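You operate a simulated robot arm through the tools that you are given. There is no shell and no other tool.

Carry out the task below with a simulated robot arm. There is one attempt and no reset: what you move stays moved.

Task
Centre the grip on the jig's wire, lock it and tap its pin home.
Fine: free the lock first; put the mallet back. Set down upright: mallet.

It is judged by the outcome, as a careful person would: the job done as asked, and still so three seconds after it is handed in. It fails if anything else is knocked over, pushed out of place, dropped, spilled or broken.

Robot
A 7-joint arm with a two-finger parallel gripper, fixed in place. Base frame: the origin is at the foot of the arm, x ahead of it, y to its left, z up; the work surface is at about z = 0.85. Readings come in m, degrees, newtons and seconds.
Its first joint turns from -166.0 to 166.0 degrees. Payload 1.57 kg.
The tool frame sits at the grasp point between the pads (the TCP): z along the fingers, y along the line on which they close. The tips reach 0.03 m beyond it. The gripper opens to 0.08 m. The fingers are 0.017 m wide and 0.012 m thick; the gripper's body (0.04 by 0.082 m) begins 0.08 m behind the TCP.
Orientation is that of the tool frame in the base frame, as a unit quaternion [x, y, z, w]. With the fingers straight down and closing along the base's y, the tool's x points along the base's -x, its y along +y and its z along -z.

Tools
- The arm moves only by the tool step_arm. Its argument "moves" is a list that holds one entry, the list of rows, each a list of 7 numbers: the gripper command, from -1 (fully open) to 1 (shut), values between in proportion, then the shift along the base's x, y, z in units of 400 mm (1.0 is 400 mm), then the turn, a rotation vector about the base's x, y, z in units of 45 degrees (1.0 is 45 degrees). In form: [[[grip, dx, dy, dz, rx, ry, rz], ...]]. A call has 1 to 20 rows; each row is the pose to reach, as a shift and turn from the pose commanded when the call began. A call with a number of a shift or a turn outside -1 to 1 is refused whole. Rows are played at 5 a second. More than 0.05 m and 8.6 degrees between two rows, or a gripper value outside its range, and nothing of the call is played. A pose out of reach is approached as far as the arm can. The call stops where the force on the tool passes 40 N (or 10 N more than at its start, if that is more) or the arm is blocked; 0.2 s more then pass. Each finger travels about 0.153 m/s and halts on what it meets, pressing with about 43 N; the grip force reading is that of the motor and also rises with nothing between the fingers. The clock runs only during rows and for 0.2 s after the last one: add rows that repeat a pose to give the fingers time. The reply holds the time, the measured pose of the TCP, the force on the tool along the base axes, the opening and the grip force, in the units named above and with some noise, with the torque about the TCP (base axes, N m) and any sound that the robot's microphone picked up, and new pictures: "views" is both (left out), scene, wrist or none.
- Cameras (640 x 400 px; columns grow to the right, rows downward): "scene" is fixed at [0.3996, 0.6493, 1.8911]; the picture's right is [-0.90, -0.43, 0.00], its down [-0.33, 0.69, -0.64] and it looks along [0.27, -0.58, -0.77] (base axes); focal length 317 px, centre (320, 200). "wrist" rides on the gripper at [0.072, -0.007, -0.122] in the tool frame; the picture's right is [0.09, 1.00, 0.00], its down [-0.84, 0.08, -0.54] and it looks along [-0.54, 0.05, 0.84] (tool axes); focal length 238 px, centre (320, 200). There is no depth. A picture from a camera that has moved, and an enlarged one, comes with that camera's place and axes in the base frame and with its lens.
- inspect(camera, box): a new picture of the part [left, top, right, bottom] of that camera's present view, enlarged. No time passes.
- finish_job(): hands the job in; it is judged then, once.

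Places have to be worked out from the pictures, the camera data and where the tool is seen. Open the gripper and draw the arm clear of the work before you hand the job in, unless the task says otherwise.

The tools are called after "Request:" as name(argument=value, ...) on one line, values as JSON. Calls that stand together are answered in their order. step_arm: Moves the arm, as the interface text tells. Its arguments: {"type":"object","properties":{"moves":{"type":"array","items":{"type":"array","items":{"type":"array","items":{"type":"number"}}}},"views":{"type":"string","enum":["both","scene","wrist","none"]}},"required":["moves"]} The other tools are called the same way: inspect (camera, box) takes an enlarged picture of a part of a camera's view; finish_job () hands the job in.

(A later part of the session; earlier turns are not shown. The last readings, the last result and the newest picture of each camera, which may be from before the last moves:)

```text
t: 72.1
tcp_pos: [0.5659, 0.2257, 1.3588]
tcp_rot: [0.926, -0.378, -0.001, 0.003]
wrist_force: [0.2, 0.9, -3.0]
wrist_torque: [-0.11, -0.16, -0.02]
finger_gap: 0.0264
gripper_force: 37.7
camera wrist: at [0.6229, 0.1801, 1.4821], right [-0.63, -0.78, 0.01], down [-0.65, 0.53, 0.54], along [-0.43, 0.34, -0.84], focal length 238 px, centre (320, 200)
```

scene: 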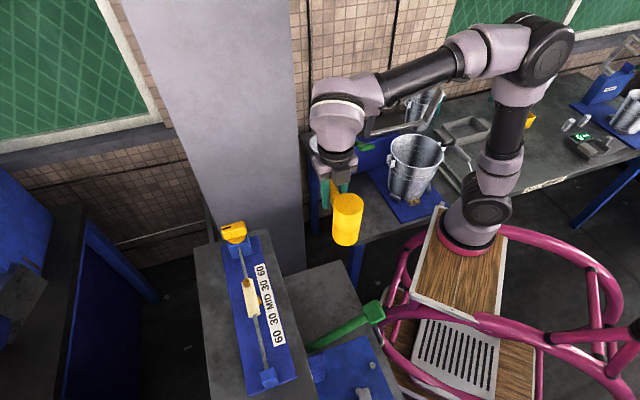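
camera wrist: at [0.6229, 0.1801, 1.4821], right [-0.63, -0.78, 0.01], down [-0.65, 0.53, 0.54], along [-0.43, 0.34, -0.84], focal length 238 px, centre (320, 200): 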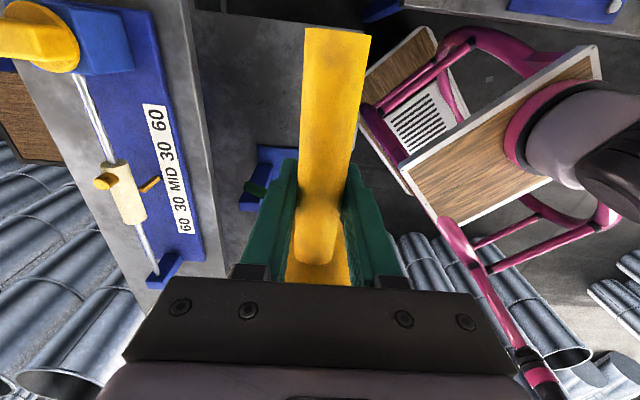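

Now I swing the mallet over: rotate −90° so its handle points back toward the robot (clear of the lock knob) and bring the head above the pin at about (0.673, 0.443).

Request:
step_arm(moves=[[[1, 0.011, 0.035, 0.01, 0, 0, -0.17], [1, 0.022, 0.07, 0.02, 0, 0, -0.34], [1, 0.033, 0.105, 0.03, 0, 0, -0.51], [1, 0.044, 0.14, 0.04, 0, 0, -0.68], [1, 0.055, 0.175, 0.04, 0, 0, -0.85], [1, 0.066, 0.208, 0.04, 0, 0, -1.0], [1, 0.066, 0.208, 0.04, 0, 0, -1.0]]], views="none")

Request:
step_arm(moves=[[[1, 0.011, 0.035, 0, 0, 0, -0.17], [1, 0.022, 0.07, 0, 0, 0, -0.34], [1, 0.033, 0.105, 0, 0, 0, -0.51], [1, 0.044, 0.14, 0, 0, 0, -0.68], [1, 0.055, 0.175, 0, 0, 0, -0.85], [1, 0.066, 0.208, 0, 0, 0, -1.0], [1, 0.066, 0.208, 0, 0, 0, -1.0]]])

Request:
inspect(camera="scene", box=[200, 220, 310, 350])

```text
t: 73.7
tcp_pos: [0.5963, 0.3059, 1.3758]
tcp_rot: [0.71, -0.704, -0.002, 0.001]
wrist_force: [0.1, 0.0, -3.5]
wrist_torque: [-0.24, 0.0, 0.02]
finger_gap: 0.0264
gripper_force: 37.6
```

```text
t: 75.3
tcp_pos: [0.6219, 0.389, 1.3765]
tcp_rot: [-0.387, 0.922, 0.002, 0.0]
wrist_force: [0.0, 0.4, -4.1]
wrist_torque: [-0.17, 0.14, -0.02]
finger_gap: 0.0267
gripper_force: 37.6
camera wrist: at [0.5758, 0.3329, 1.4993], right [-0.77, 0.63, 0.01], down [0.53, 0.65, 0.54], along [0.34, 0.42, -0.84], focal length 238 px, centre (320, 200)
```

scene: 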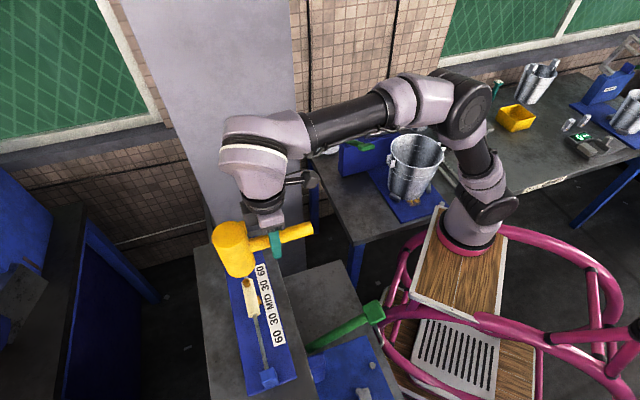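
wrist: 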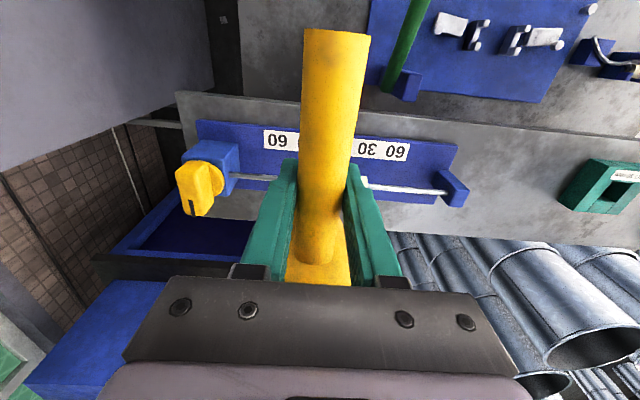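

```text
3.08 times, centred on (255, 285) of scene
camera zoom: at [0.3996, 0.6493, 1.8911], right [-0.9, -0.43, 0.0], down [-0.33, 0.69, -0.64], along [0.27, -0.58, -0.77], focal length 975 px, centre (520, -62)
```

zoom: 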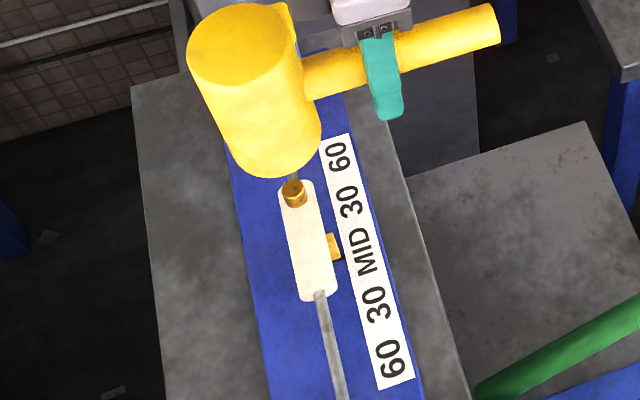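

Head centre and pin agree to within about 3 mm from the scene camera. I lower to about 12 mm above the expected contact.

Request:
step_arm(moves=[[[1, 0, 0, -0.05, 0, 0, 0], [1, 0, 0, -0.1, 0, 0, 0], [1, 0, 0, -0.14, 0, 0, 0], [1, 0, 0, -0.175, 0, 0, 0], [1, 0, 0, -0.175, 0, 0, 0]]])

Request:
inspect(camera="scene", box=[200, 220, 310, 350])

```text
t: 76.5
tcp_pos: [0.6218, 0.3892, 1.3072]
tcp_rot: [-0.387, 0.922, 0.003, 0.0]
wrist_force: [-0.9, -0.3, -3.3]
wrist_torque: [-0.2, 0.15, 0.02]
finger_gap: 0.0264
gripper_force: 37.3
camera wrist: at [0.5766, 0.3327, 1.4294], right [-0.78, 0.63, 0.01], down [0.53, 0.65, 0.54], along [0.34, 0.42, -0.84], focal length 238 px, centre (320, 200)
```

scene: 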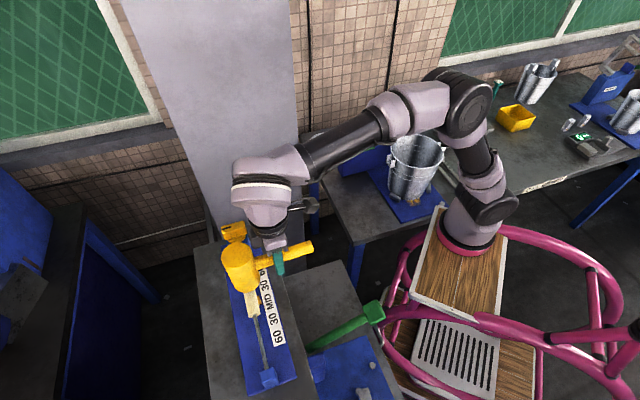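
wrist: 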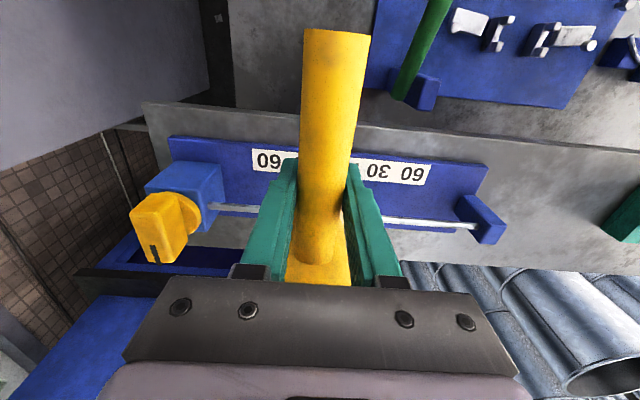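

```text
3.08 times, centred on (255, 285) of scene
camera zoom: at [0.3996, 0.6493, 1.8911], right [-0.9, -0.43, 0.0], down [-0.33, 0.69, -0.64], along [0.27, -0.58, -0.77], focal length 975 px, centre (520, -62)
```

zoom: 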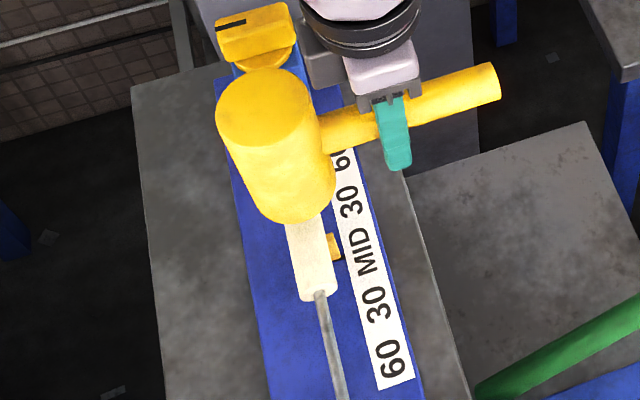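

Now slow 2 mm steps down until contact with the pin shows in the force.

Request:
step_arm(moves=[[[1, 0, 0, -0.005, 0, 0, 0], [1, 0, 0, -0.01, 0, 0, 0], [1, 0, 0, -0.015, 0, 0, 0], [1, 0, 0, -0.02, 0, 0, 0], [1, 0, 0, -0.025, 0, 0, 0]]], views="none")

```text
t: 77.7
tcp_pos: [0.6185, 0.3884, 1.3007]
tcp_rot: [-0.388, 0.922, 0.004, 0.0]
wrist_force: [-16.7, -18.7, 27.3]
wrist_torque: [0.65, -0.76, -0.09]
finger_gap: 0.0265
gripper_force: 38.0
```

Contact at TCP z≈1.301, so the pin top is at about 1.25. I lift off 3 cm to see whether that press moved it.

Request:
step_arm(moves=[[[1, 0, 0, 0.02, 0, 0, 0], [1, 0, 0, 0.06, 0, 0, 0], [1, 0, 0, 0.1, 0, 0, 0], [1, 0, 0, 0.1, 0, 0, 0]]], views="none")

Request:
inspect(camera="scene", box=[235, 260, 285, 330])

```text
t: 78.7
tcp_pos: [0.6219, 0.3894, 1.3365]
tcp_rot: [-0.387, 0.922, 0.003, -0.001]
wrist_force: [-0.1, -0.4, -3.9]
wrist_torque: [-0.16, 0.18, -0.01]
finger_gap: 0.0265
gripper_force: 37.0
```

```text
5.71 times, centred on (260, 295) of scene
camera zoom: at [0.3996, 0.6493, 1.8911], right [-0.9, -0.43, 0.0], down [-0.33, 0.69, -0.64], along [0.27, -0.58, -0.77], focal length 1810 px, centre (663, -343)
```

zoom: 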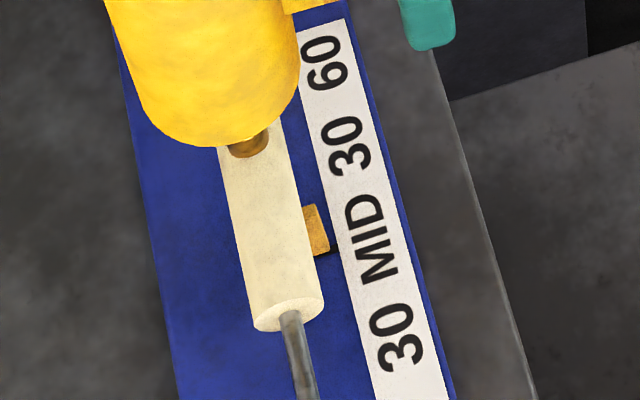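

I give a first moderate tap.

Request:
step_arm(moves=[[[1, 0, 0, -0.03, 0, 0, 0], [1, 0, 0, -0.11, 0, 0, 0], [1, 0, 0, -0.03, 0, 0, 0], [1, 0, 0, 0.03, 0, 0, 0], [1, 0, 0, 0.06, 0, 0, 0]]], views="none")

Request:
inspect(camera="scene", box=[235, 260, 285, 330])

```text
t: 79.9
tcp_pos: [0.6215, 0.3895, 1.361]
tcp_rot: [-0.388, 0.922, 0.003, -0.001]
wrist_force: [0.1, 1.0, -3.8]
wrist_torque: [-0.19, 0.16, -0.02]
finger_gap: 0.0263
gripper_force: 37.5
```

```text
5.71 times, centred on (260, 295) of scene
camera zoom: at [0.3996, 0.6493, 1.8911], right [-0.9, -0.43, 0.0], down [-0.33, 0.69, -0.64], along [0.27, -0.58, -0.77], focal length 1810 px, centre (663, -343)
```

zoom: 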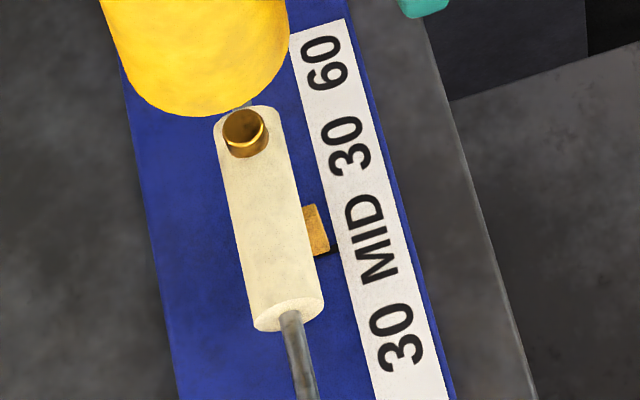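

The pin seems a little lower but still proud. I tap harder.

Request:
step_arm(moves=[[[1, 0, 0, -0.06, 0, 0, 0], [1, 0, 0, -0.175, 0, 0, 0], [1, 0, 0, -0.1, 0, 0, 0], [1, 0, 0, 0, 0, 0, 0], [1, 0, 0, 0, 0, 0, 0]]], views="none")

Request:
inspect(camera="scene", box=[235, 260, 285, 330])

```text
t: 81.1
tcp_pos: [0.6231, 0.3885, 1.3583]
tcp_rot: [-0.387, 0.922, 0.003, 0.0]
wrist_force: [-0.2, 0.5, -4.0]
wrist_torque: [-0.18, 0.17, 0.02]
finger_gap: 0.0264
gripper_force: 37.5
```

```text
5.71 times, centred on (260, 295) of scene
camera zoom: at [0.3996, 0.6493, 1.8911], right [-0.9, -0.43, 0.0], down [-0.33, 0.69, -0.64], along [0.27, -0.58, -0.77], focal length 1810 px, centre (663, -343)
```

zoom: 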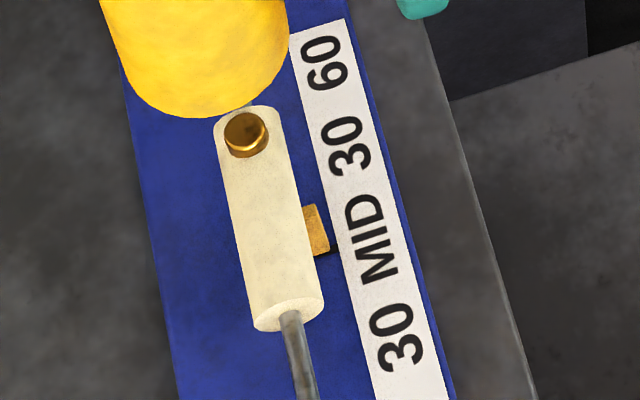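

It's working: the pin sits lower. Another tap, slightly deeper.

Request:
step_arm(moves=[[[1, 0, 0, -0.07, 0, 0, 0], [1, 0, 0, -0.19, 0, 0, 0], [1, 0, 0, -0.1, 0, 0, 0], [1, 0, 0, 0, 0, 0, 0], [1, 0, 0, 0, 0, 0, 0]]], views="none")

Request:
inspect(camera="scene", box=[235, 260, 285, 330])

```text
t: 82.3
tcp_pos: [0.6194, 0.3904, 1.3611]
tcp_rot: [-0.388, 0.922, 0.003, 0.0]
wrist_force: [-0.7, -0.4, -3.4]
wrist_torque: [-0.17, 0.16, -0.04]
finger_gap: 0.0263
gripper_force: 37.4
```

```text
5.71 times, centred on (260, 295) of scene
camera zoom: at [0.3996, 0.6493, 1.8911], right [-0.9, -0.43, 0.0], down [-0.33, 0.69, -0.64], along [0.27, -0.58, -0.77], focal length 1810 px, centre (663, -343)
```

zoom: 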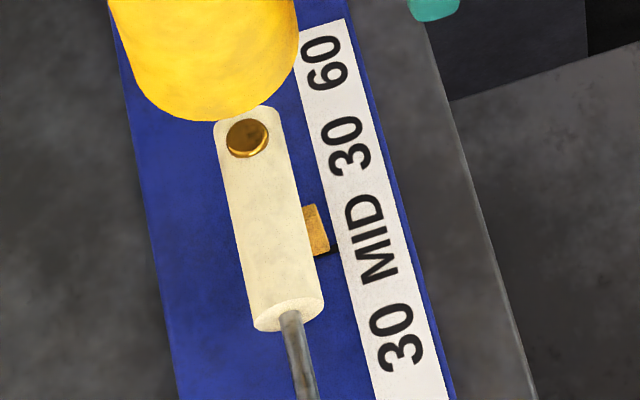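

Almost flush. One more tap to make sure it is fully home.

Request:
step_arm(moves=[[[1, 0, 0, -0.08, 0, 0, 0], [1, 0, 0, -0.2, 0, 0, 0], [1, 0, 0, -0.1, 0, 0, 0], [1, 0, 0, 0, 0, 0, 0], [1, 0, 0, 0, 0, 0, 0]]])

Request:
inspect(camera="scene", box=[235, 260, 285, 330])

```text
t: 83.5
tcp_pos: [0.6229, 0.3879, 1.3605]
tcp_rot: [-0.388, 0.922, 0.003, -0.001]
wrist_force: [-1.4, 0.4, -3.8]
wrist_torque: [-0.16, 0.18, -0.04]
finger_gap: 0.0264
gripper_force: 37.1
camera wrist: at [0.5768, 0.3329, 1.4827], right [-0.78, 0.63, 0.01], down [0.53, 0.65, 0.54], along [0.34, 0.42, -0.84], focal length 238 px, centre (320, 200)
```

scene: 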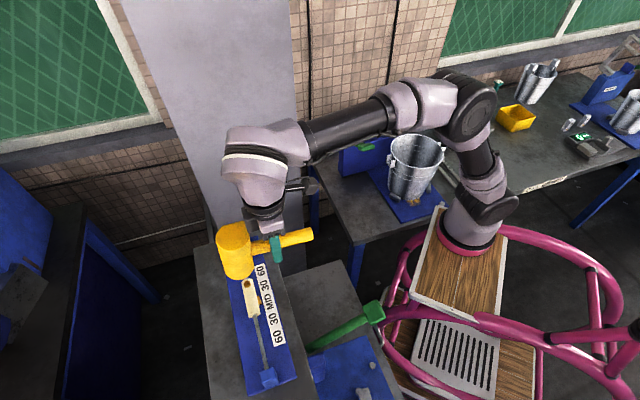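
wrist: 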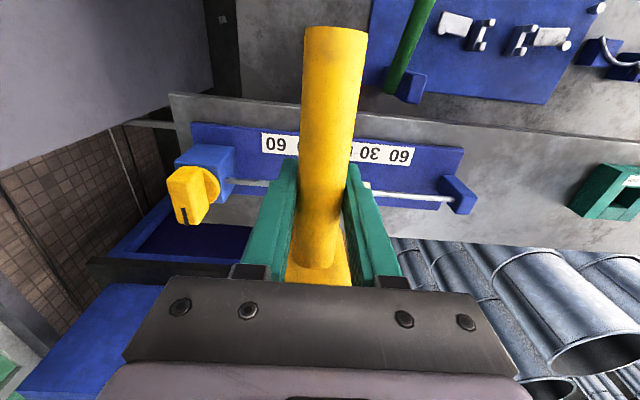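

```text
5.71 times, centred on (260, 295) of scene
camera zoom: at [0.3996, 0.6493, 1.8911], right [-0.9, -0.43, 0.0], down [-0.33, 0.69, -0.64], along [0.27, -0.58, -0.77], focal length 1810 px, centre (663, -343)
```

zoom: 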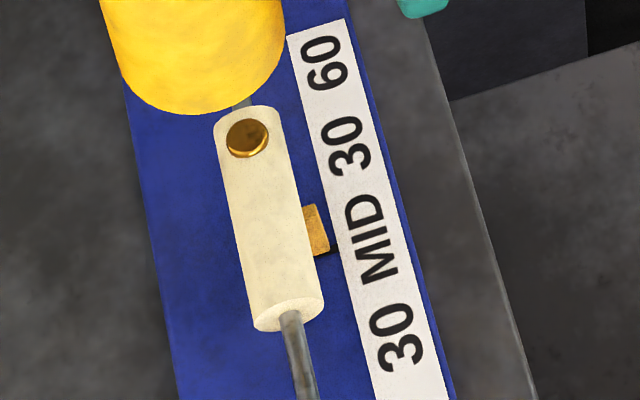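

The pin no longer moved with that tap; I check with a slow press to feel whether it's seated.

Request:
step_arm(moves=[[[1, 0, 0, -0.08, 0, 0, 0], [1, 0, 0, -0.14, 0, 0, 0], [1, 0, 0, -0.16, 0, 0, 0], [1, 0, 0, -0.17, 0, 0, 0], [1, 0, 0, -0.175, 0, 0, 0], [1, 0, 0, -0.18, 0, 0, 0]]], views="none")

Request:
step_arm(moves=[[[1, 0, 0, -0.004, 0, 0, 0], [1, 0, 0, -0.008, 0, 0, 0], [1, 0, 0, -0.012, 0, 0, 0], [1, 0, 0, -0.016, 0, 0, 0]]], views="none")

```text
t: 84.9
tcp_pos: [0.6209, 0.3904, 1.2879]
tcp_rot: [-0.388, 0.922, 0.002, 0.0]
wrist_force: [0.0, -0.3, -3.5]
wrist_torque: [-0.17, 0.12, 0.01]
finger_gap: 0.0264
gripper_force: 37.3
```

```text
t: 85.9
tcp_pos: [0.6207, 0.3891, 1.285]
tcp_rot: [-0.387, 0.922, 0.005, 0.001]
wrist_force: [-2.3, -5.9, 18.0]
wrist_torque: [0.76, -0.92, -0.13]
finger_gap: 0.0264
gripper_force: 37.2
```

Contact is now about 15 mm lower than at first, at roughly the sleeve surface. One last firmer tap to confirm it is at its stop.

Request:
step_arm(moves=[[[1, 0, 0, 0.03, 0, 0, 0], [1, 0, 0, 0.1, 0, 0, 0], [1, 0, 0, 0.1, 0, 0, 0], [1, 0, 0, 0.05, 0, 0, 0], [1, 0, 0, -0.03, 0, 0, 0], [1, 0, 0, 0.05, 0, 0, 0], [1, 0, 0, 0.15, 0, 0, 0], [1, 0, 0, 0.19, 0, 0, 0], [1, 0, 0, 0.19, 0, 0, 0]]], views="scene")

Request:
inspect(camera="scene", box=[235, 265, 275, 325])

```text
t: 87.9
tcp_pos: [0.6224, 0.389, 1.3607]
tcp_rot: [-0.387, 0.922, 0.003, 0.0]
wrist_force: [-0.6, 0.4, -4.0]
wrist_torque: [-0.15, 0.16, 0.0]
finger_gap: 0.0263
gripper_force: 37.7
```

scene: 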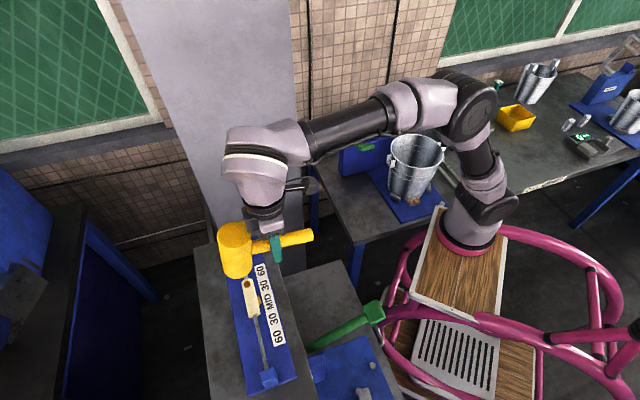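

```text
6.67 times, centred on (255, 295) of scene
camera zoom: at [0.3996, 0.6493, 1.8911], right [-0.9, -0.43, 0.0], down [-0.33, 0.69, -0.64], along [0.27, -0.58, -0.77], focal length 2112 px, centre (753, -433)
```

zoom: 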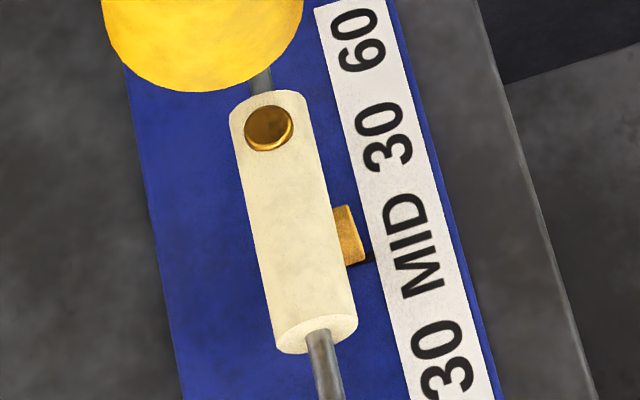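

It looks flush. I repeat the slow press to compare the contact height.

Request:
step_arm(moves=[[[1, 0, 0, -0.08, 0, 0, 0], [1, 0, 0, -0.15, 0, 0, 0], [1, 0, 0, -0.17, 0, 0, 0], [1, 0, 0, -0.178, 0, 0, 0], [1, 0, 0, -0.182, 0, 0, 0], [1, 0, 0, -0.186, 0, 0, 0]]], views="none")

Request:
step_arm(moves=[[[1, 0, 0, -0.004, 0, 0, 0], [1, 0, 0, -0.006, 0, 0, 0]]], views="none")

Request:
step_arm(moves=[[[1, 0, 0, -0.003, 0, 0, 0], [1, 0, 0, -0.006, 0, 0, 0]]], views="none")

```text
t: 89.3
tcp_pos: [0.6218, 0.3886, 1.2828]
tcp_rot: [-0.387, 0.922, 0.004, -0.001]
wrist_force: [0.1, -0.7, -2.9]
wrist_torque: [-0.17, 0.11, -0.04]
finger_gap: 0.0265
gripper_force: 37.4
```

```text
t: 89.9
tcp_pos: [0.623, 0.3901, 1.2819]
tcp_rot: [-0.387, 0.922, 0.003, 0.0]
wrist_force: [0.2, 1.0, -1.0]
wrist_torque: [0.01, 0.0, 0.04]
finger_gap: 0.0264
gripper_force: 37.0
```

```text
t: 90.5
tcp_pos: [0.6205, 0.3889, 1.281]
tcp_rot: [-0.388, 0.922, 0.005, 0.0]
wrist_force: [0.5, 2.2, 12.2]
wrist_torque: [0.71, -0.66, 0.06]
finger_gap: 0.0265
gripper_force: 37.4
```

The contact is ~4 mm lower again, so that tap still moved it. I tap again the same way and re-measure.

Request:
step_arm(moves=[[[1, 0, 0, 0.04, 0, 0, 0], [1, 0, 0, 0.12, 0, 0, 0], [1, 0, 0, 0.12, 0, 0, 0], [1, 0, 0, 0.06, 0, 0, 0], [1, 0, 0, -0.035, 0, 0, 0], [1, 0, 0, 0.05, 0, 0, 0], [1, 0, 0, 0.06, 0, 0, 0], [1, 0, 0, 0.02, 0, 0, 0], [1, 0, 0, 0.01, 0, 0, 0], [1, 0, 0, 0.005, 0, 0, 0], [1, 0, 0, 0, 0, 0, 0]]], views="none")

Request:
step_arm(moves=[[[1, 0, 0, -0.003, 0, 0, 0], [1, 0, 0, -0.003, 0, 0, 0]]], views="none")

```text
t: 92.9
tcp_pos: [0.6214, 0.3896, 1.2793]
tcp_rot: [-0.386, 0.922, 0.003, 0.0]
wrist_force: [0.0, 0.1, -2.9]
wrist_torque: [-0.17, 0.12, 0.04]
finger_gap: 0.0263
gripper_force: 37.4
```

```text
t: 93.5
tcp_pos: [0.6229, 0.3888, 1.2778]
tcp_rot: [-0.388, 0.922, 0.003, 0.0]
wrist_force: [0.6, 0.7, -3.7]
wrist_torque: [-0.14, 0.14, 0.01]
finger_gap: 0.0265
gripper_force: 37.5
```

Still no contact 3 mm lower; either the pin moved further or the mallet is creeping in the grip. I lift and look.

Request:
step_arm(moves=[[[1, 0, 0, 0.05, 0, 0, 0], [1, 0, 0, 0.12, 0, 0, 0], [1, 0, 0, 0.2, 0, 0, 0], [1, 0, 0, 0.2, 0, 0, 0]]])

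Request:
inspect(camera="scene", box=[235, 265, 275, 325])

Request:
inspect(camera="scene", box=[205, 205, 325, 295])

```text
t: 94.5
tcp_pos: [0.6229, 0.3876, 1.3581]
tcp_rot: [-0.387, 0.922, 0.003, -0.001]
wrist_force: [0.3, 0.7, -2.8]
wrist_torque: [-0.14, 0.12, -0.01]
finger_gap: 0.0265
gripper_force: 37.2
camera wrist: at [0.5768, 0.3315, 1.4805], right [-0.78, 0.63, 0.01], down [0.53, 0.65, 0.54], along [0.34, 0.42, -0.84], focal length 238 px, centre (320, 200)
```

scene: 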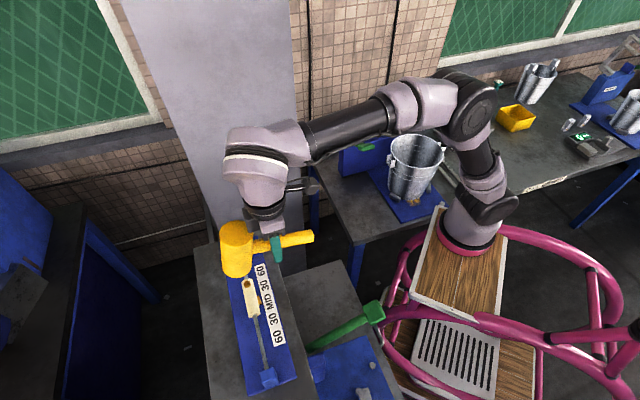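
wrist: 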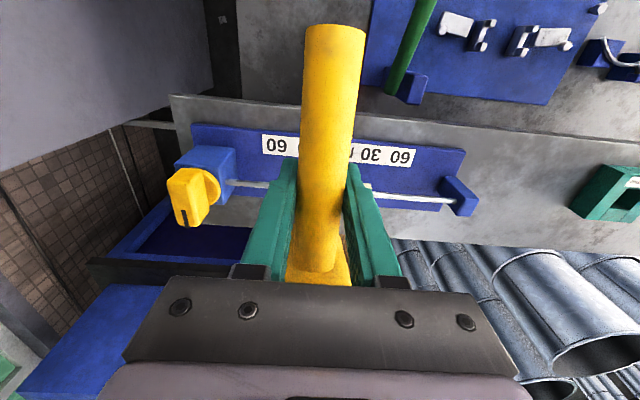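

```text
6.67 times, centred on (255, 295) of scene
camera zoom: at [0.3996, 0.6493, 1.8911], right [-0.9, -0.43, 0.0], down [-0.33, 0.69, -0.64], along [0.27, -0.58, -0.77], focal length 2112 px, centre (753, -433)
```

zoom: 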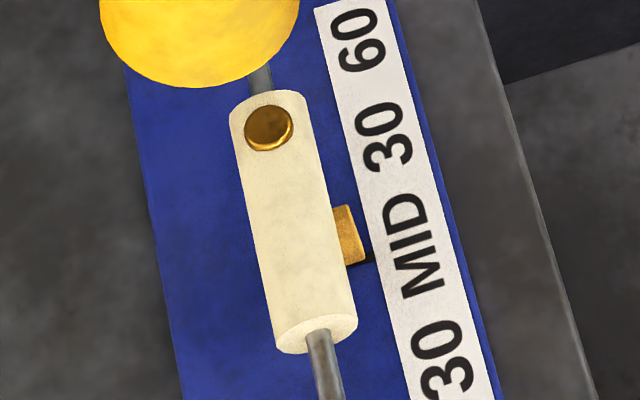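

```text
4.44 times, centred on (265, 250) of scene
camera zoom: at [0.3996, 0.6493, 1.8911], right [-0.9, -0.43, 0.0], down [-0.33, 0.69, -0.64], along [0.27, -0.58, -0.77], focal length 1408 px, centre (564, -22)
```

zoom: 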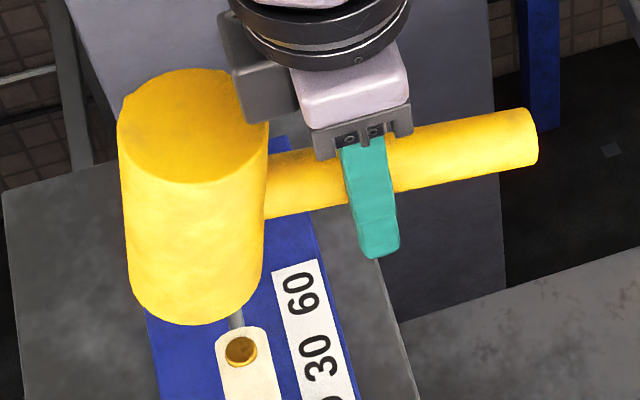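

The pin's position has been identical through the last three taps, so it appears seated; the mallet itself has pitched about 6° in the grip (head up). I shift sideways along the wire so the wrist camera can view the pin up close.

Request:
step_arm(moves=[[[1, -0.08, 0.08, 0.01, 0, 0, 0], [1, -0.16, 0.158, 0.02, 0, 0, 0], [1, -0.2, 0.197, 0.02, 0, 0, 0], [1, -0.2, 0.197, 0.02, 0, 0, 0]]])

```text
t: 95.5
tcp_pos: [0.541, 0.4668, 1.3644]
tcp_rot: [-0.387, 0.922, 0.003, 0.0]
wrist_force: [0.8, 1.0, -3.4]
wrist_torque: [-0.17, 0.17, 0.0]
finger_gap: 0.0263
gripper_force: 37.4
camera wrist: at [0.4966, 0.4107, 1.4868], right [-0.78, 0.63, 0.01], down [0.53, 0.65, 0.54], along [0.34, 0.42, -0.84], focal length 238 px, centre (320, 200)
```

scene: 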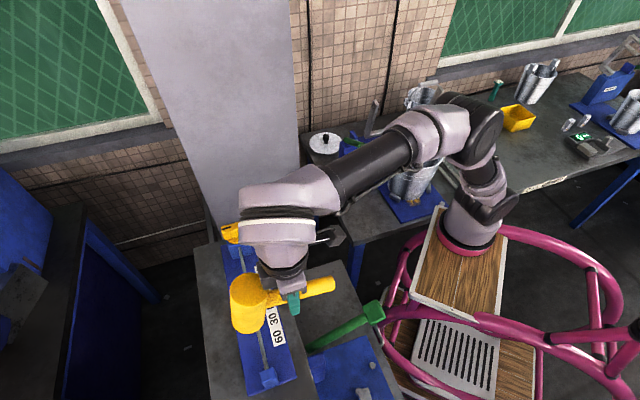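
wrist: 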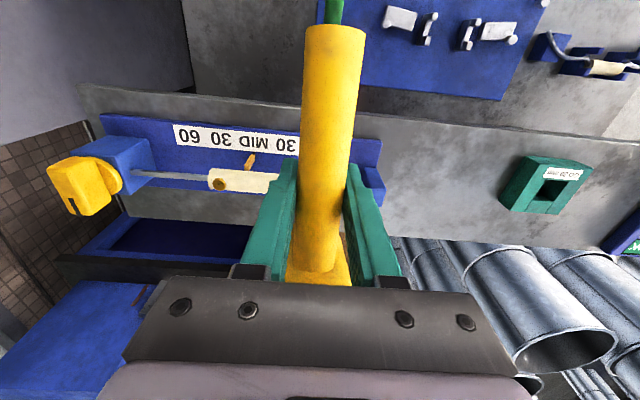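

Request:
inspect(camera="wrist", box=[195, 145, 285, 205])

Request:
inspect(camera="wrist", box=[200, 160, 240, 200])

```text
6.67 times, centred on (240, 175) of wrist
camera zoom: at [0.4966, 0.4107, 1.4868], right [-0.78, 0.63, 0.01], down [0.53, 0.65, 0.54], along [0.34, 0.42, -0.84], focal length 1589 px, centre (853, 367)
```

zoom: 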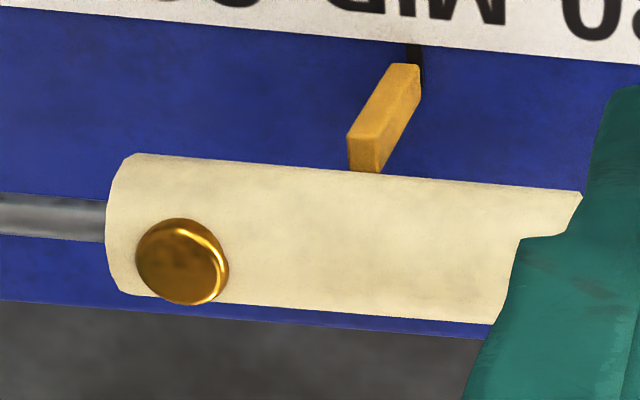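

```text
10.00 times, centred on (220, 180) of wrist
camera zoom: at [0.4966, 0.4107, 1.4868], right [-0.78, 0.63, 0.01], down [0.53, 0.65, 0.54], along [0.34, 0.42, -0.84], focal length 2384 px, centre (1320, 400)
```

zoom: 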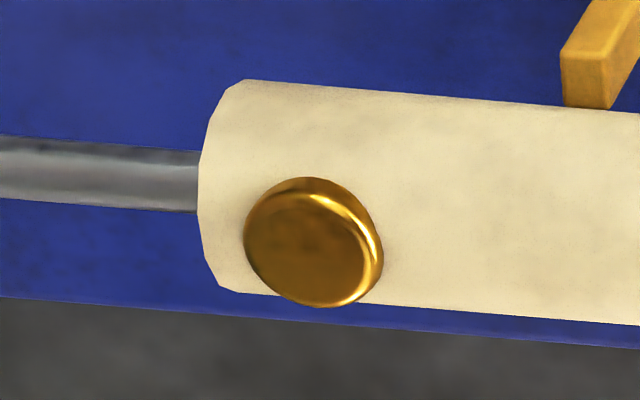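

Close up, the pin is down to a low button on the sleeve and the pointer plate's foot sits right at the tick. Now I return the mallet: retrace the path, turning +90° back in two stages.

Request:
step_arm(moves=[[[1, 0.005, -0.045, 0, 0, 0, 0.15], [1, 0.01, -0.09, 0, 0, 0, 0.3], [1, 0.015, -0.135, 0, 0, 0, 0.45], [1, 0.02, -0.18, 0, 0, 0, 0.6], [1, 0.025, -0.225, 0, 0, 0, 0.75], [1, 0.03, -0.27, 0, 0, 0, 0.9], [1, 0.034, -0.306, 0, 0, 0, 1.0], [1, 0.034, -0.306, 0, 0, 0, 1.0]]], views="none")

Request:
step_arm(moves=[[[1, 0.005, -0.045, 0, 0, 0, 0.15], [1, 0.01, -0.09, 0, 0, 0, 0.3], [1, 0.015, -0.135, 0, 0, 0, 0.45], [1, 0.02, -0.18, 0, 0, 0, 0.6], [1, 0.025, -0.225, 0, 0, 0, 0.75], [1, 0.03, -0.27, 0, 0, 0, 0.9], [1, 0.034, -0.307, 0, 0, 0, 1.0], [1, 0.034, -0.307, 0, 0, 0, 1.0]]])

Request:
inspect(camera="scene", box=[290, 160, 400, 260])

```text
t: 97.3
tcp_pos: [0.5555, 0.3465, 1.3664]
tcp_rot: [0.71, -0.704, -0.004, 0.003]
wrist_force: [0.0, 0.2, -3.9]
wrist_torque: [-0.22, 0.0, 0.02]
finger_gap: 0.0263
gripper_force: 37.5
```

```text
t: 99.1
tcp_pos: [0.5671, 0.2241, 1.3654]
tcp_rot: [0.926, -0.378, -0.002, 0.002]
wrist_force: [0.1, 0.8, -4.1]
wrist_torque: [-0.17, -0.15, 0.01]
finger_gap: 0.0263
gripper_force: 38.0
camera wrist: at [0.6229, 0.1782, 1.4881], right [-0.63, -0.78, 0.01], down [-0.65, 0.53, 0.54], along [-0.43, 0.34, -0.84], focal length 238 px, centre (320, 200)
```

scene: 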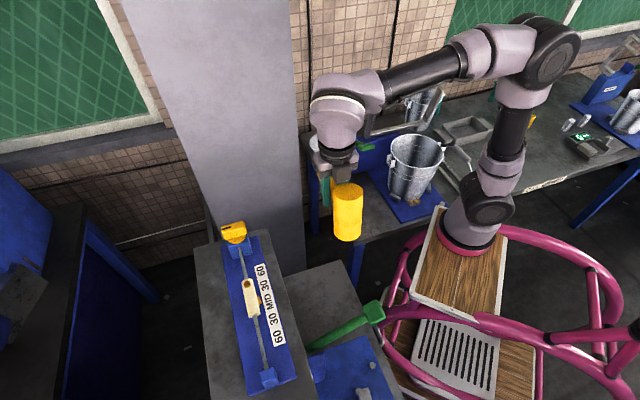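
wrist: 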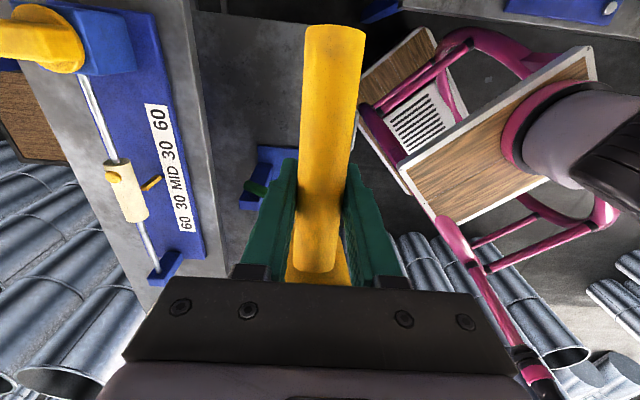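

```text
4.00 times, centred on (345, 210) of scene
camera zoom: at [0.3996, 0.6493, 1.8911], right [-0.9, -0.43, 0.0], down [-0.33, 0.69, -0.64], along [0.27, -0.58, -0.77], focal length 1267 px, centre (220, 160)
```

zoom: 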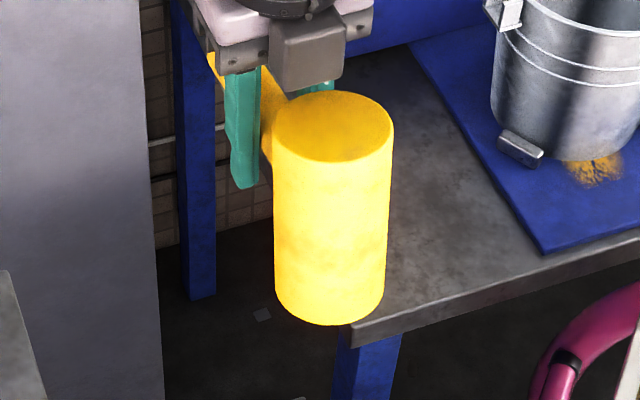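

The mallet is back above its spot. I tilt the tool about 6° to bring the head level again, and check.

Request:
step_arm(moves=[[[1, 0, 0, 0, -0.05, -0.05, 0], [1, 0, 0, 0, -0.0966, -0.098, 0], [1, 0, 0, 0, -0.0966, -0.098, 0]]])

Request:
inspect(camera="scene", box=[290, 160, 400, 260])

```text
t: 99.9
tcp_pos: [0.5678, 0.2241, 1.3666]
tcp_rot: [0.924, -0.378, 0.048, 0.024]
wrist_force: [0.5, -0.2, -4.0]
wrist_torque: [-0.15, -0.14, 0.02]
finger_gap: 0.0265
gripper_force: 37.4
camera wrist: at [0.6147, 0.1882, 1.4959], right [-0.63, -0.77, 0.02], down [-0.69, 0.57, 0.45], along [-0.36, 0.27, -0.89], focal length 238 px, centre (320, 200)
```

scene: 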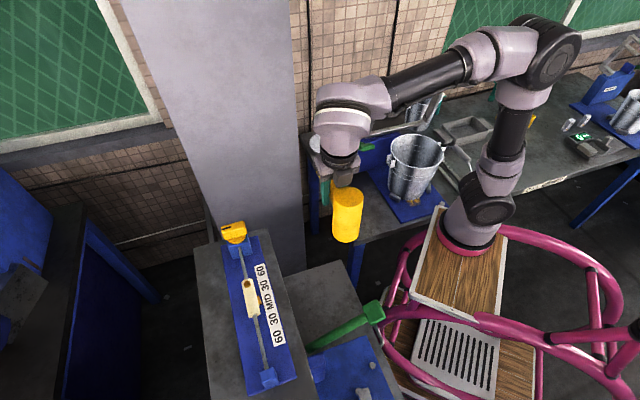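
wrist: 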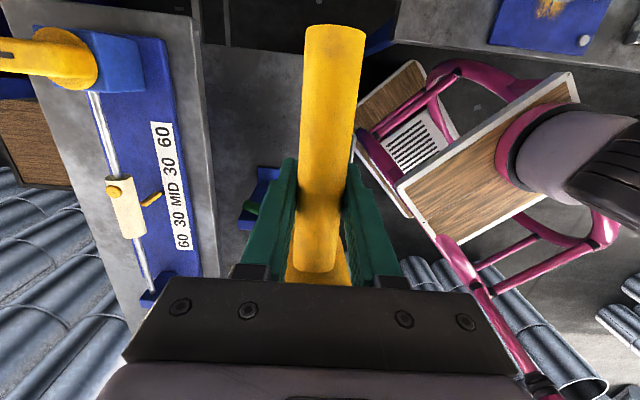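

```text
4.00 times, centred on (345, 210) of scene
camera zoom: at [0.3996, 0.6493, 1.8911], right [-0.9, -0.43, 0.0], down [-0.33, 0.69, -0.64], along [0.27, -0.58, -0.77], focal length 1267 px, centre (220, 160)
```

zoom: 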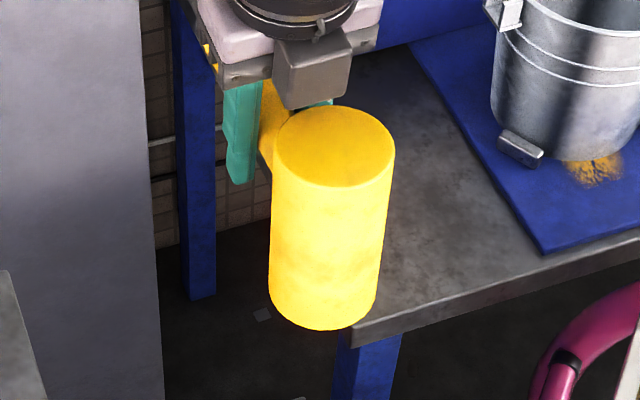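

The scene view suggests the head is still slightly nose-up. I zoom on the handle in the wrist camera to measure its pitch in the grip more accurately.

Request:
inspect(camera="wrist", box=[270, 10, 400, 100])

Request:
inspect(camera="wrist", box=[270, 190, 380, 290])

Request:
inspect(camera="scene", box=[325, 180, 375, 250])

```text
4.44 times, centred on (335, 55) of wrist
camera zoom: at [0.6147, 0.1882, 1.4959], right [-0.63, -0.77, 0.02], down [-0.69, 0.57, 0.45], along [-0.36, 0.27, -0.89], focal length 1059 px, centre (253, 844)
```

zoom: 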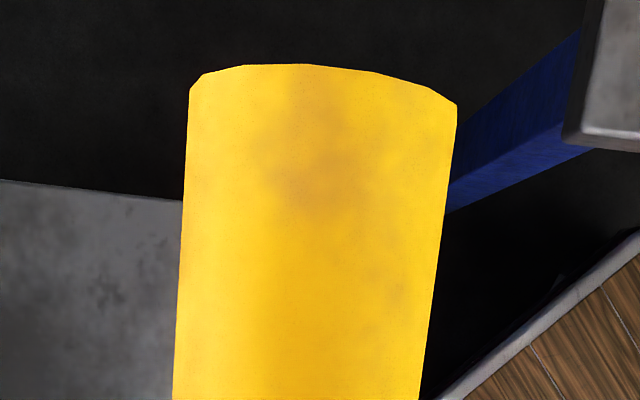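

```text
4.00 times, centred on (325, 240) of wrist
camera zoom: at [0.6147, 0.1882, 1.4959], right [-0.63, -0.77, 0.02], down [-0.69, 0.57, 0.45], along [-0.36, 0.27, -0.89], focal length 953 px, centre (300, 40)
```

zoom: 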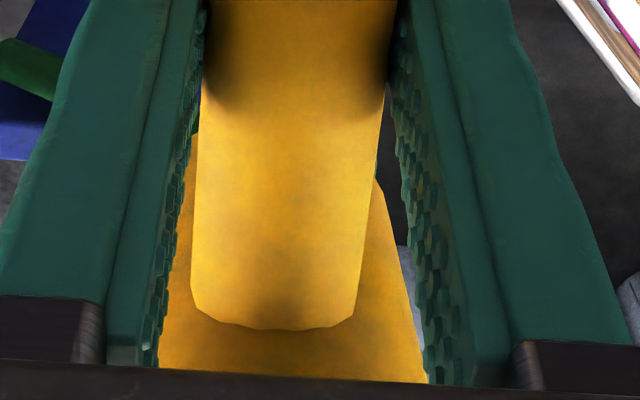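

```text
5.71 times, centred on (350, 215) of scene
camera zoom: at [0.3996, 0.6493, 1.8911], right [-0.9, -0.43, 0.0], down [-0.33, 0.69, -0.64], along [0.27, -0.58, -0.77], focal length 1810 px, centre (149, 114)
```

zoom: 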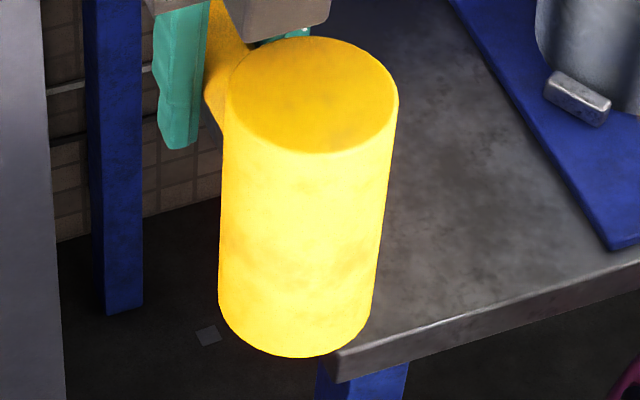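

Using the handle's silhouette taper, head foreshortening and position, the total pitch is about 9.6°, so 3.4° more is needed. I apply it and compare the head's proportions.

Request:
step_arm(moves=[[[1, 0, 0, 0, -0.053, -0.0537, 0], [1, 0, 0, 0, -0.053, -0.0537, 0], [1, 0, 0, 0, -0.053, -0.0537, 0]]])

Request:
inspect(camera="scene", box=[290, 160, 400, 260])

```text
t: 100.7
tcp_pos: [0.567, 0.2233, 1.3671]
tcp_rot: [0.923, -0.377, 0.075, 0.034]
wrist_force: [-0.6, 0.9, -3.7]
wrist_torque: [-0.14, -0.17, 0.0]
finger_gap: 0.0264
gripper_force: 37.3
camera wrist: at [0.6093, 0.1931, 1.4993], right [-0.63, -0.77, 0.02], down [-0.7, 0.59, 0.4], along [-0.32, 0.24, -0.92], focal length 238 px, centre (320, 200)
```

scene: 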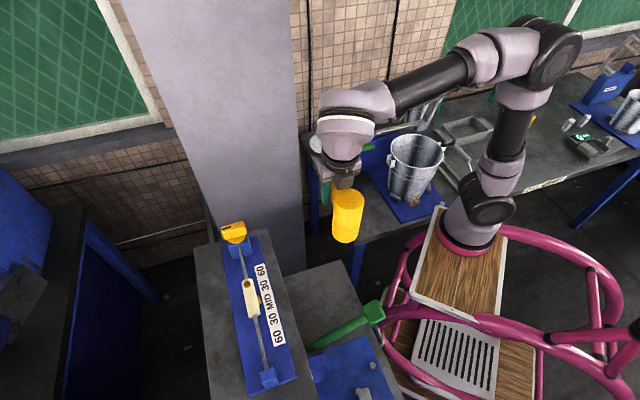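
wrist: 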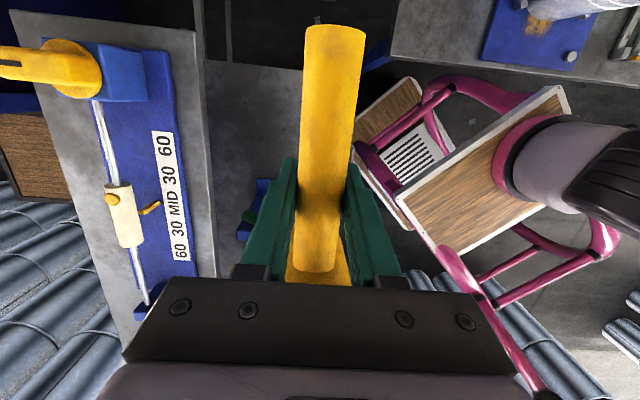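

```text
4.00 times, centred on (345, 210) of scene
camera zoom: at [0.3996, 0.6493, 1.8911], right [-0.9, -0.43, 0.0], down [-0.33, 0.69, -0.64], along [0.27, -0.58, -0.77], focal length 1267 px, centre (220, 160)
```

zoom: 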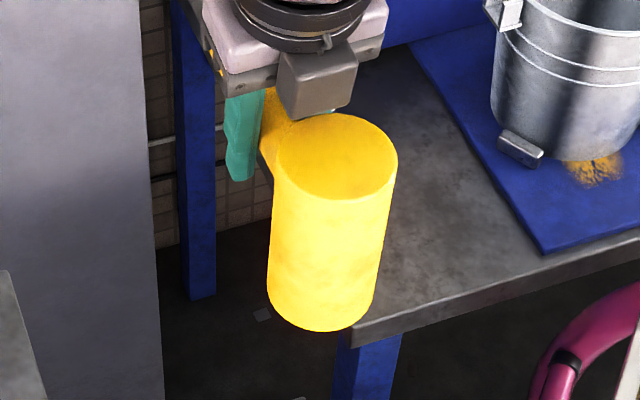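

Head length now matches the level prediction (218 vs 219 px) and shows no roll. I lower it straight down toward its original spot.

Request:
step_arm(moves=[[[1, 0, 0, -0.1, 0, 0, 0], [1, 0, 0, -0.2, 0, 0, 0], [1, 0, 0, -0.3, 0, 0, 0], [1, 0, 0, -0.4, 0, 0, 0], [1, 0, 0, -0.5, 0, 0, 0], [1, 0, 0, -0.6, 0, 0, 0], [1, 0, 0, -0.7, 0, 0, 0], [1, 0, 0, -0.8, 0, 0, 0], [1, 0, 0, -0.9, 0, 0, 0], [1, 0, 0, -1.0, 0, 0, 0], [1, 0, 0, -1.0, 0, 0, 0]]])

Request:
inspect(camera="scene", box=[290, 220, 390, 340])

```text
t: 103.1
tcp_pos: [0.571, 0.2234, 0.9666]
tcp_rot: [0.922, -0.378, 0.075, 0.034]
wrist_force: [-0.1, 0.2, -3.5]
wrist_torque: [-0.15, -0.13, 0.0]
finger_gap: 0.0262
gripper_force: 37.4
camera wrist: at [0.6116, 0.1939, 1.099], right [-0.63, -0.77, 0.02], down [-0.7, 0.59, 0.4], along [-0.32, 0.24, -0.92], focal length 238 px, centre (320, 200)
```

scene: 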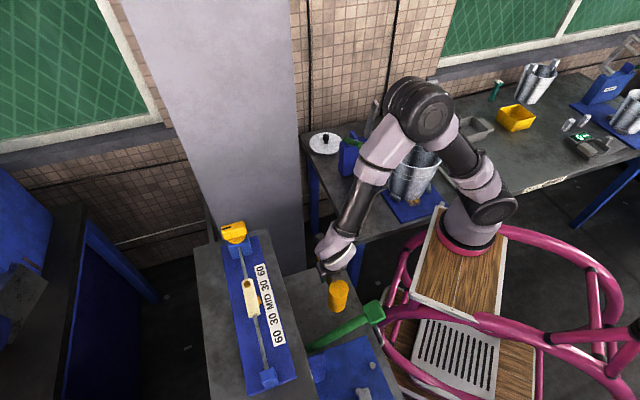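
wrist: 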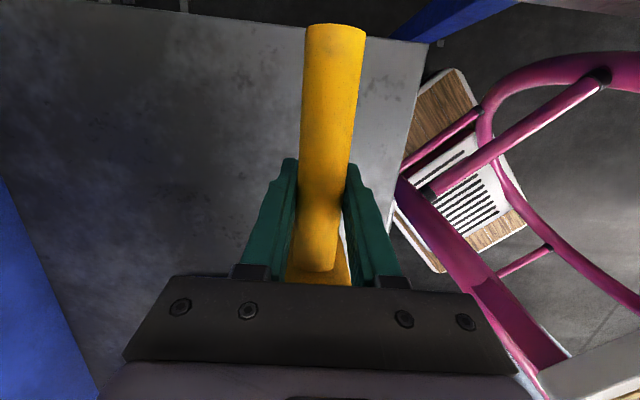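

```text
3.33 times, centred on (340, 280) of scene
camera zoom: at [0.3996, 0.6493, 1.8911], right [-0.9, -0.43, 0.0], down [-0.33, 0.69, -0.64], along [0.27, -0.58, -0.77], focal length 1056 px, centre (253, -67)
```

zoom: 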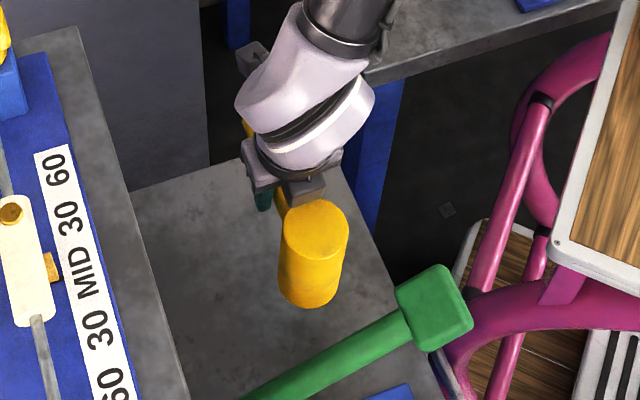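

Compared with the earlier level lift, the head still looks about 2° nose-up; I trim that and lower to just above the table.

Request:
step_arm(moves=[[[1, 0, 0, -0.05, -0.031, -0.032, 0], [1, 0, 0, -0.1, -0.031, -0.032, 0], [1, 0, 0, -0.14, -0.031, -0.032, 0], [1, 0, 0, -0.15, -0.031, -0.032, 0], [1, 0, 0, -0.155, -0.031, -0.032, 0]]], views="none")

Request:
step_arm(moves=[[[1, 0, 0, -0.004, 0, 0, 0], [1, 0, 0, -0.008, 0, 0, 0]]], views="none")

```text
t: 104.3
tcp_pos: [0.5688, 0.2227, 0.9041]
tcp_rot: [0.921, -0.376, 0.091, 0.041]
wrist_force: [1.3, 0.7, -3.3]
wrist_torque: [-0.15, -0.14, -0.01]
finger_gap: 0.0263
gripper_force: 37.3
```

```text
t: 104.9
tcp_pos: [0.5693, 0.2228, 0.9009]
tcp_rot: [0.921, -0.376, 0.091, 0.04]
wrist_force: [1.3, -3.7, 10.3]
wrist_torque: [0.42, 0.9, 0.26]
finger_gap: 0.0264
gripper_force: 37.4
```

The rim touched with the front edge first, so the last trim was slightly too much. I lift 2 mm, take back 1.5°, and settle to contact.

Request:
step_arm(moves=[[[1, 0, 0, 0.006, 0, 0, 0], [1, 0, 0, 0.006, 0.024, 0.024, 0], [1, 0, 0, 0.004, 0.024, 0.024, 0], [1, 0, 0, 0.001, 0.024, 0.024, 0], [1, 0, 0, -0.002, 0.024, 0.024, 0]]], views="none")

Request:
step_arm(moves=[[[1, 0, 0, -0.003, 0, 0, 0], [1, 0, 0, -0.003, 0, 0, 0]]], views="both")

Request:
inspect(camera="scene", box=[290, 220, 390, 340])

```text
t: 106.1
tcp_pos: [0.5672, 0.2234, 0.9005]
tcp_rot: [0.922, -0.378, 0.079, 0.035]
wrist_force: [0.0, 0.6, -3.4]
wrist_torque: [-0.15, -0.17, -0.01]
finger_gap: 0.026
gripper_force: 37.4
```

```text
t: 106.7
tcp_pos: [0.5689, 0.2226, 0.8982]
tcp_rot: [0.922, -0.378, 0.079, 0.036]
wrist_force: [0.4, -0.3, 0.9]
wrist_torque: [-0.04, 0.06, 0.0]
finger_gap: 0.0263
gripper_force: 37.2
camera wrist: at [0.6086, 0.1932, 1.0322], right [-0.63, -0.77, 0.02], down [-0.71, 0.59, 0.39], along [-0.31, 0.23, -0.92], focal length 238 px, centre (320, 200)
```

scene: 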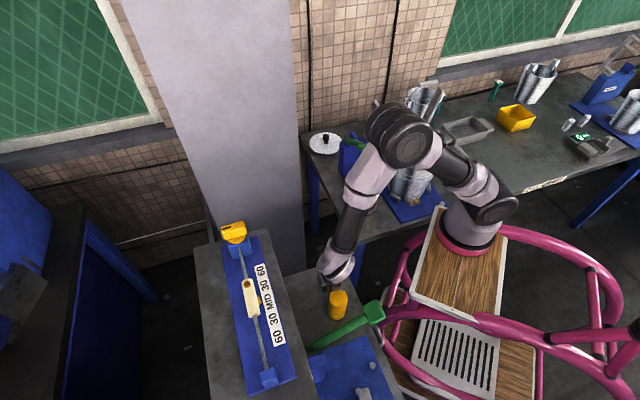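
wrist: 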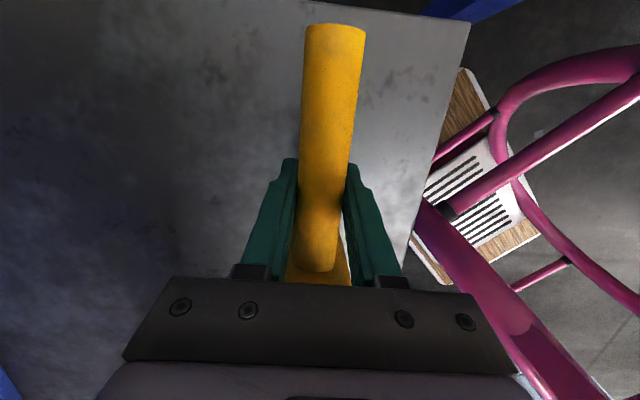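

```text
3.33 times, centred on (340, 280) of scene
camera zoom: at [0.3996, 0.6493, 1.8911], right [-0.9, -0.43, 0.0], down [-0.33, 0.69, -0.64], along [0.27, -0.58, -0.77], focal length 1056 px, centre (253, -67)
```

zoom: 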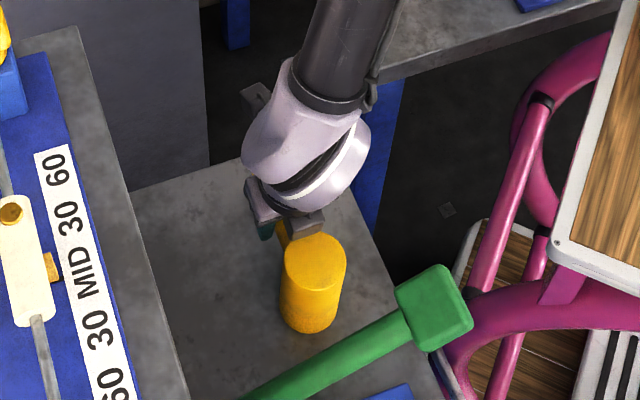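

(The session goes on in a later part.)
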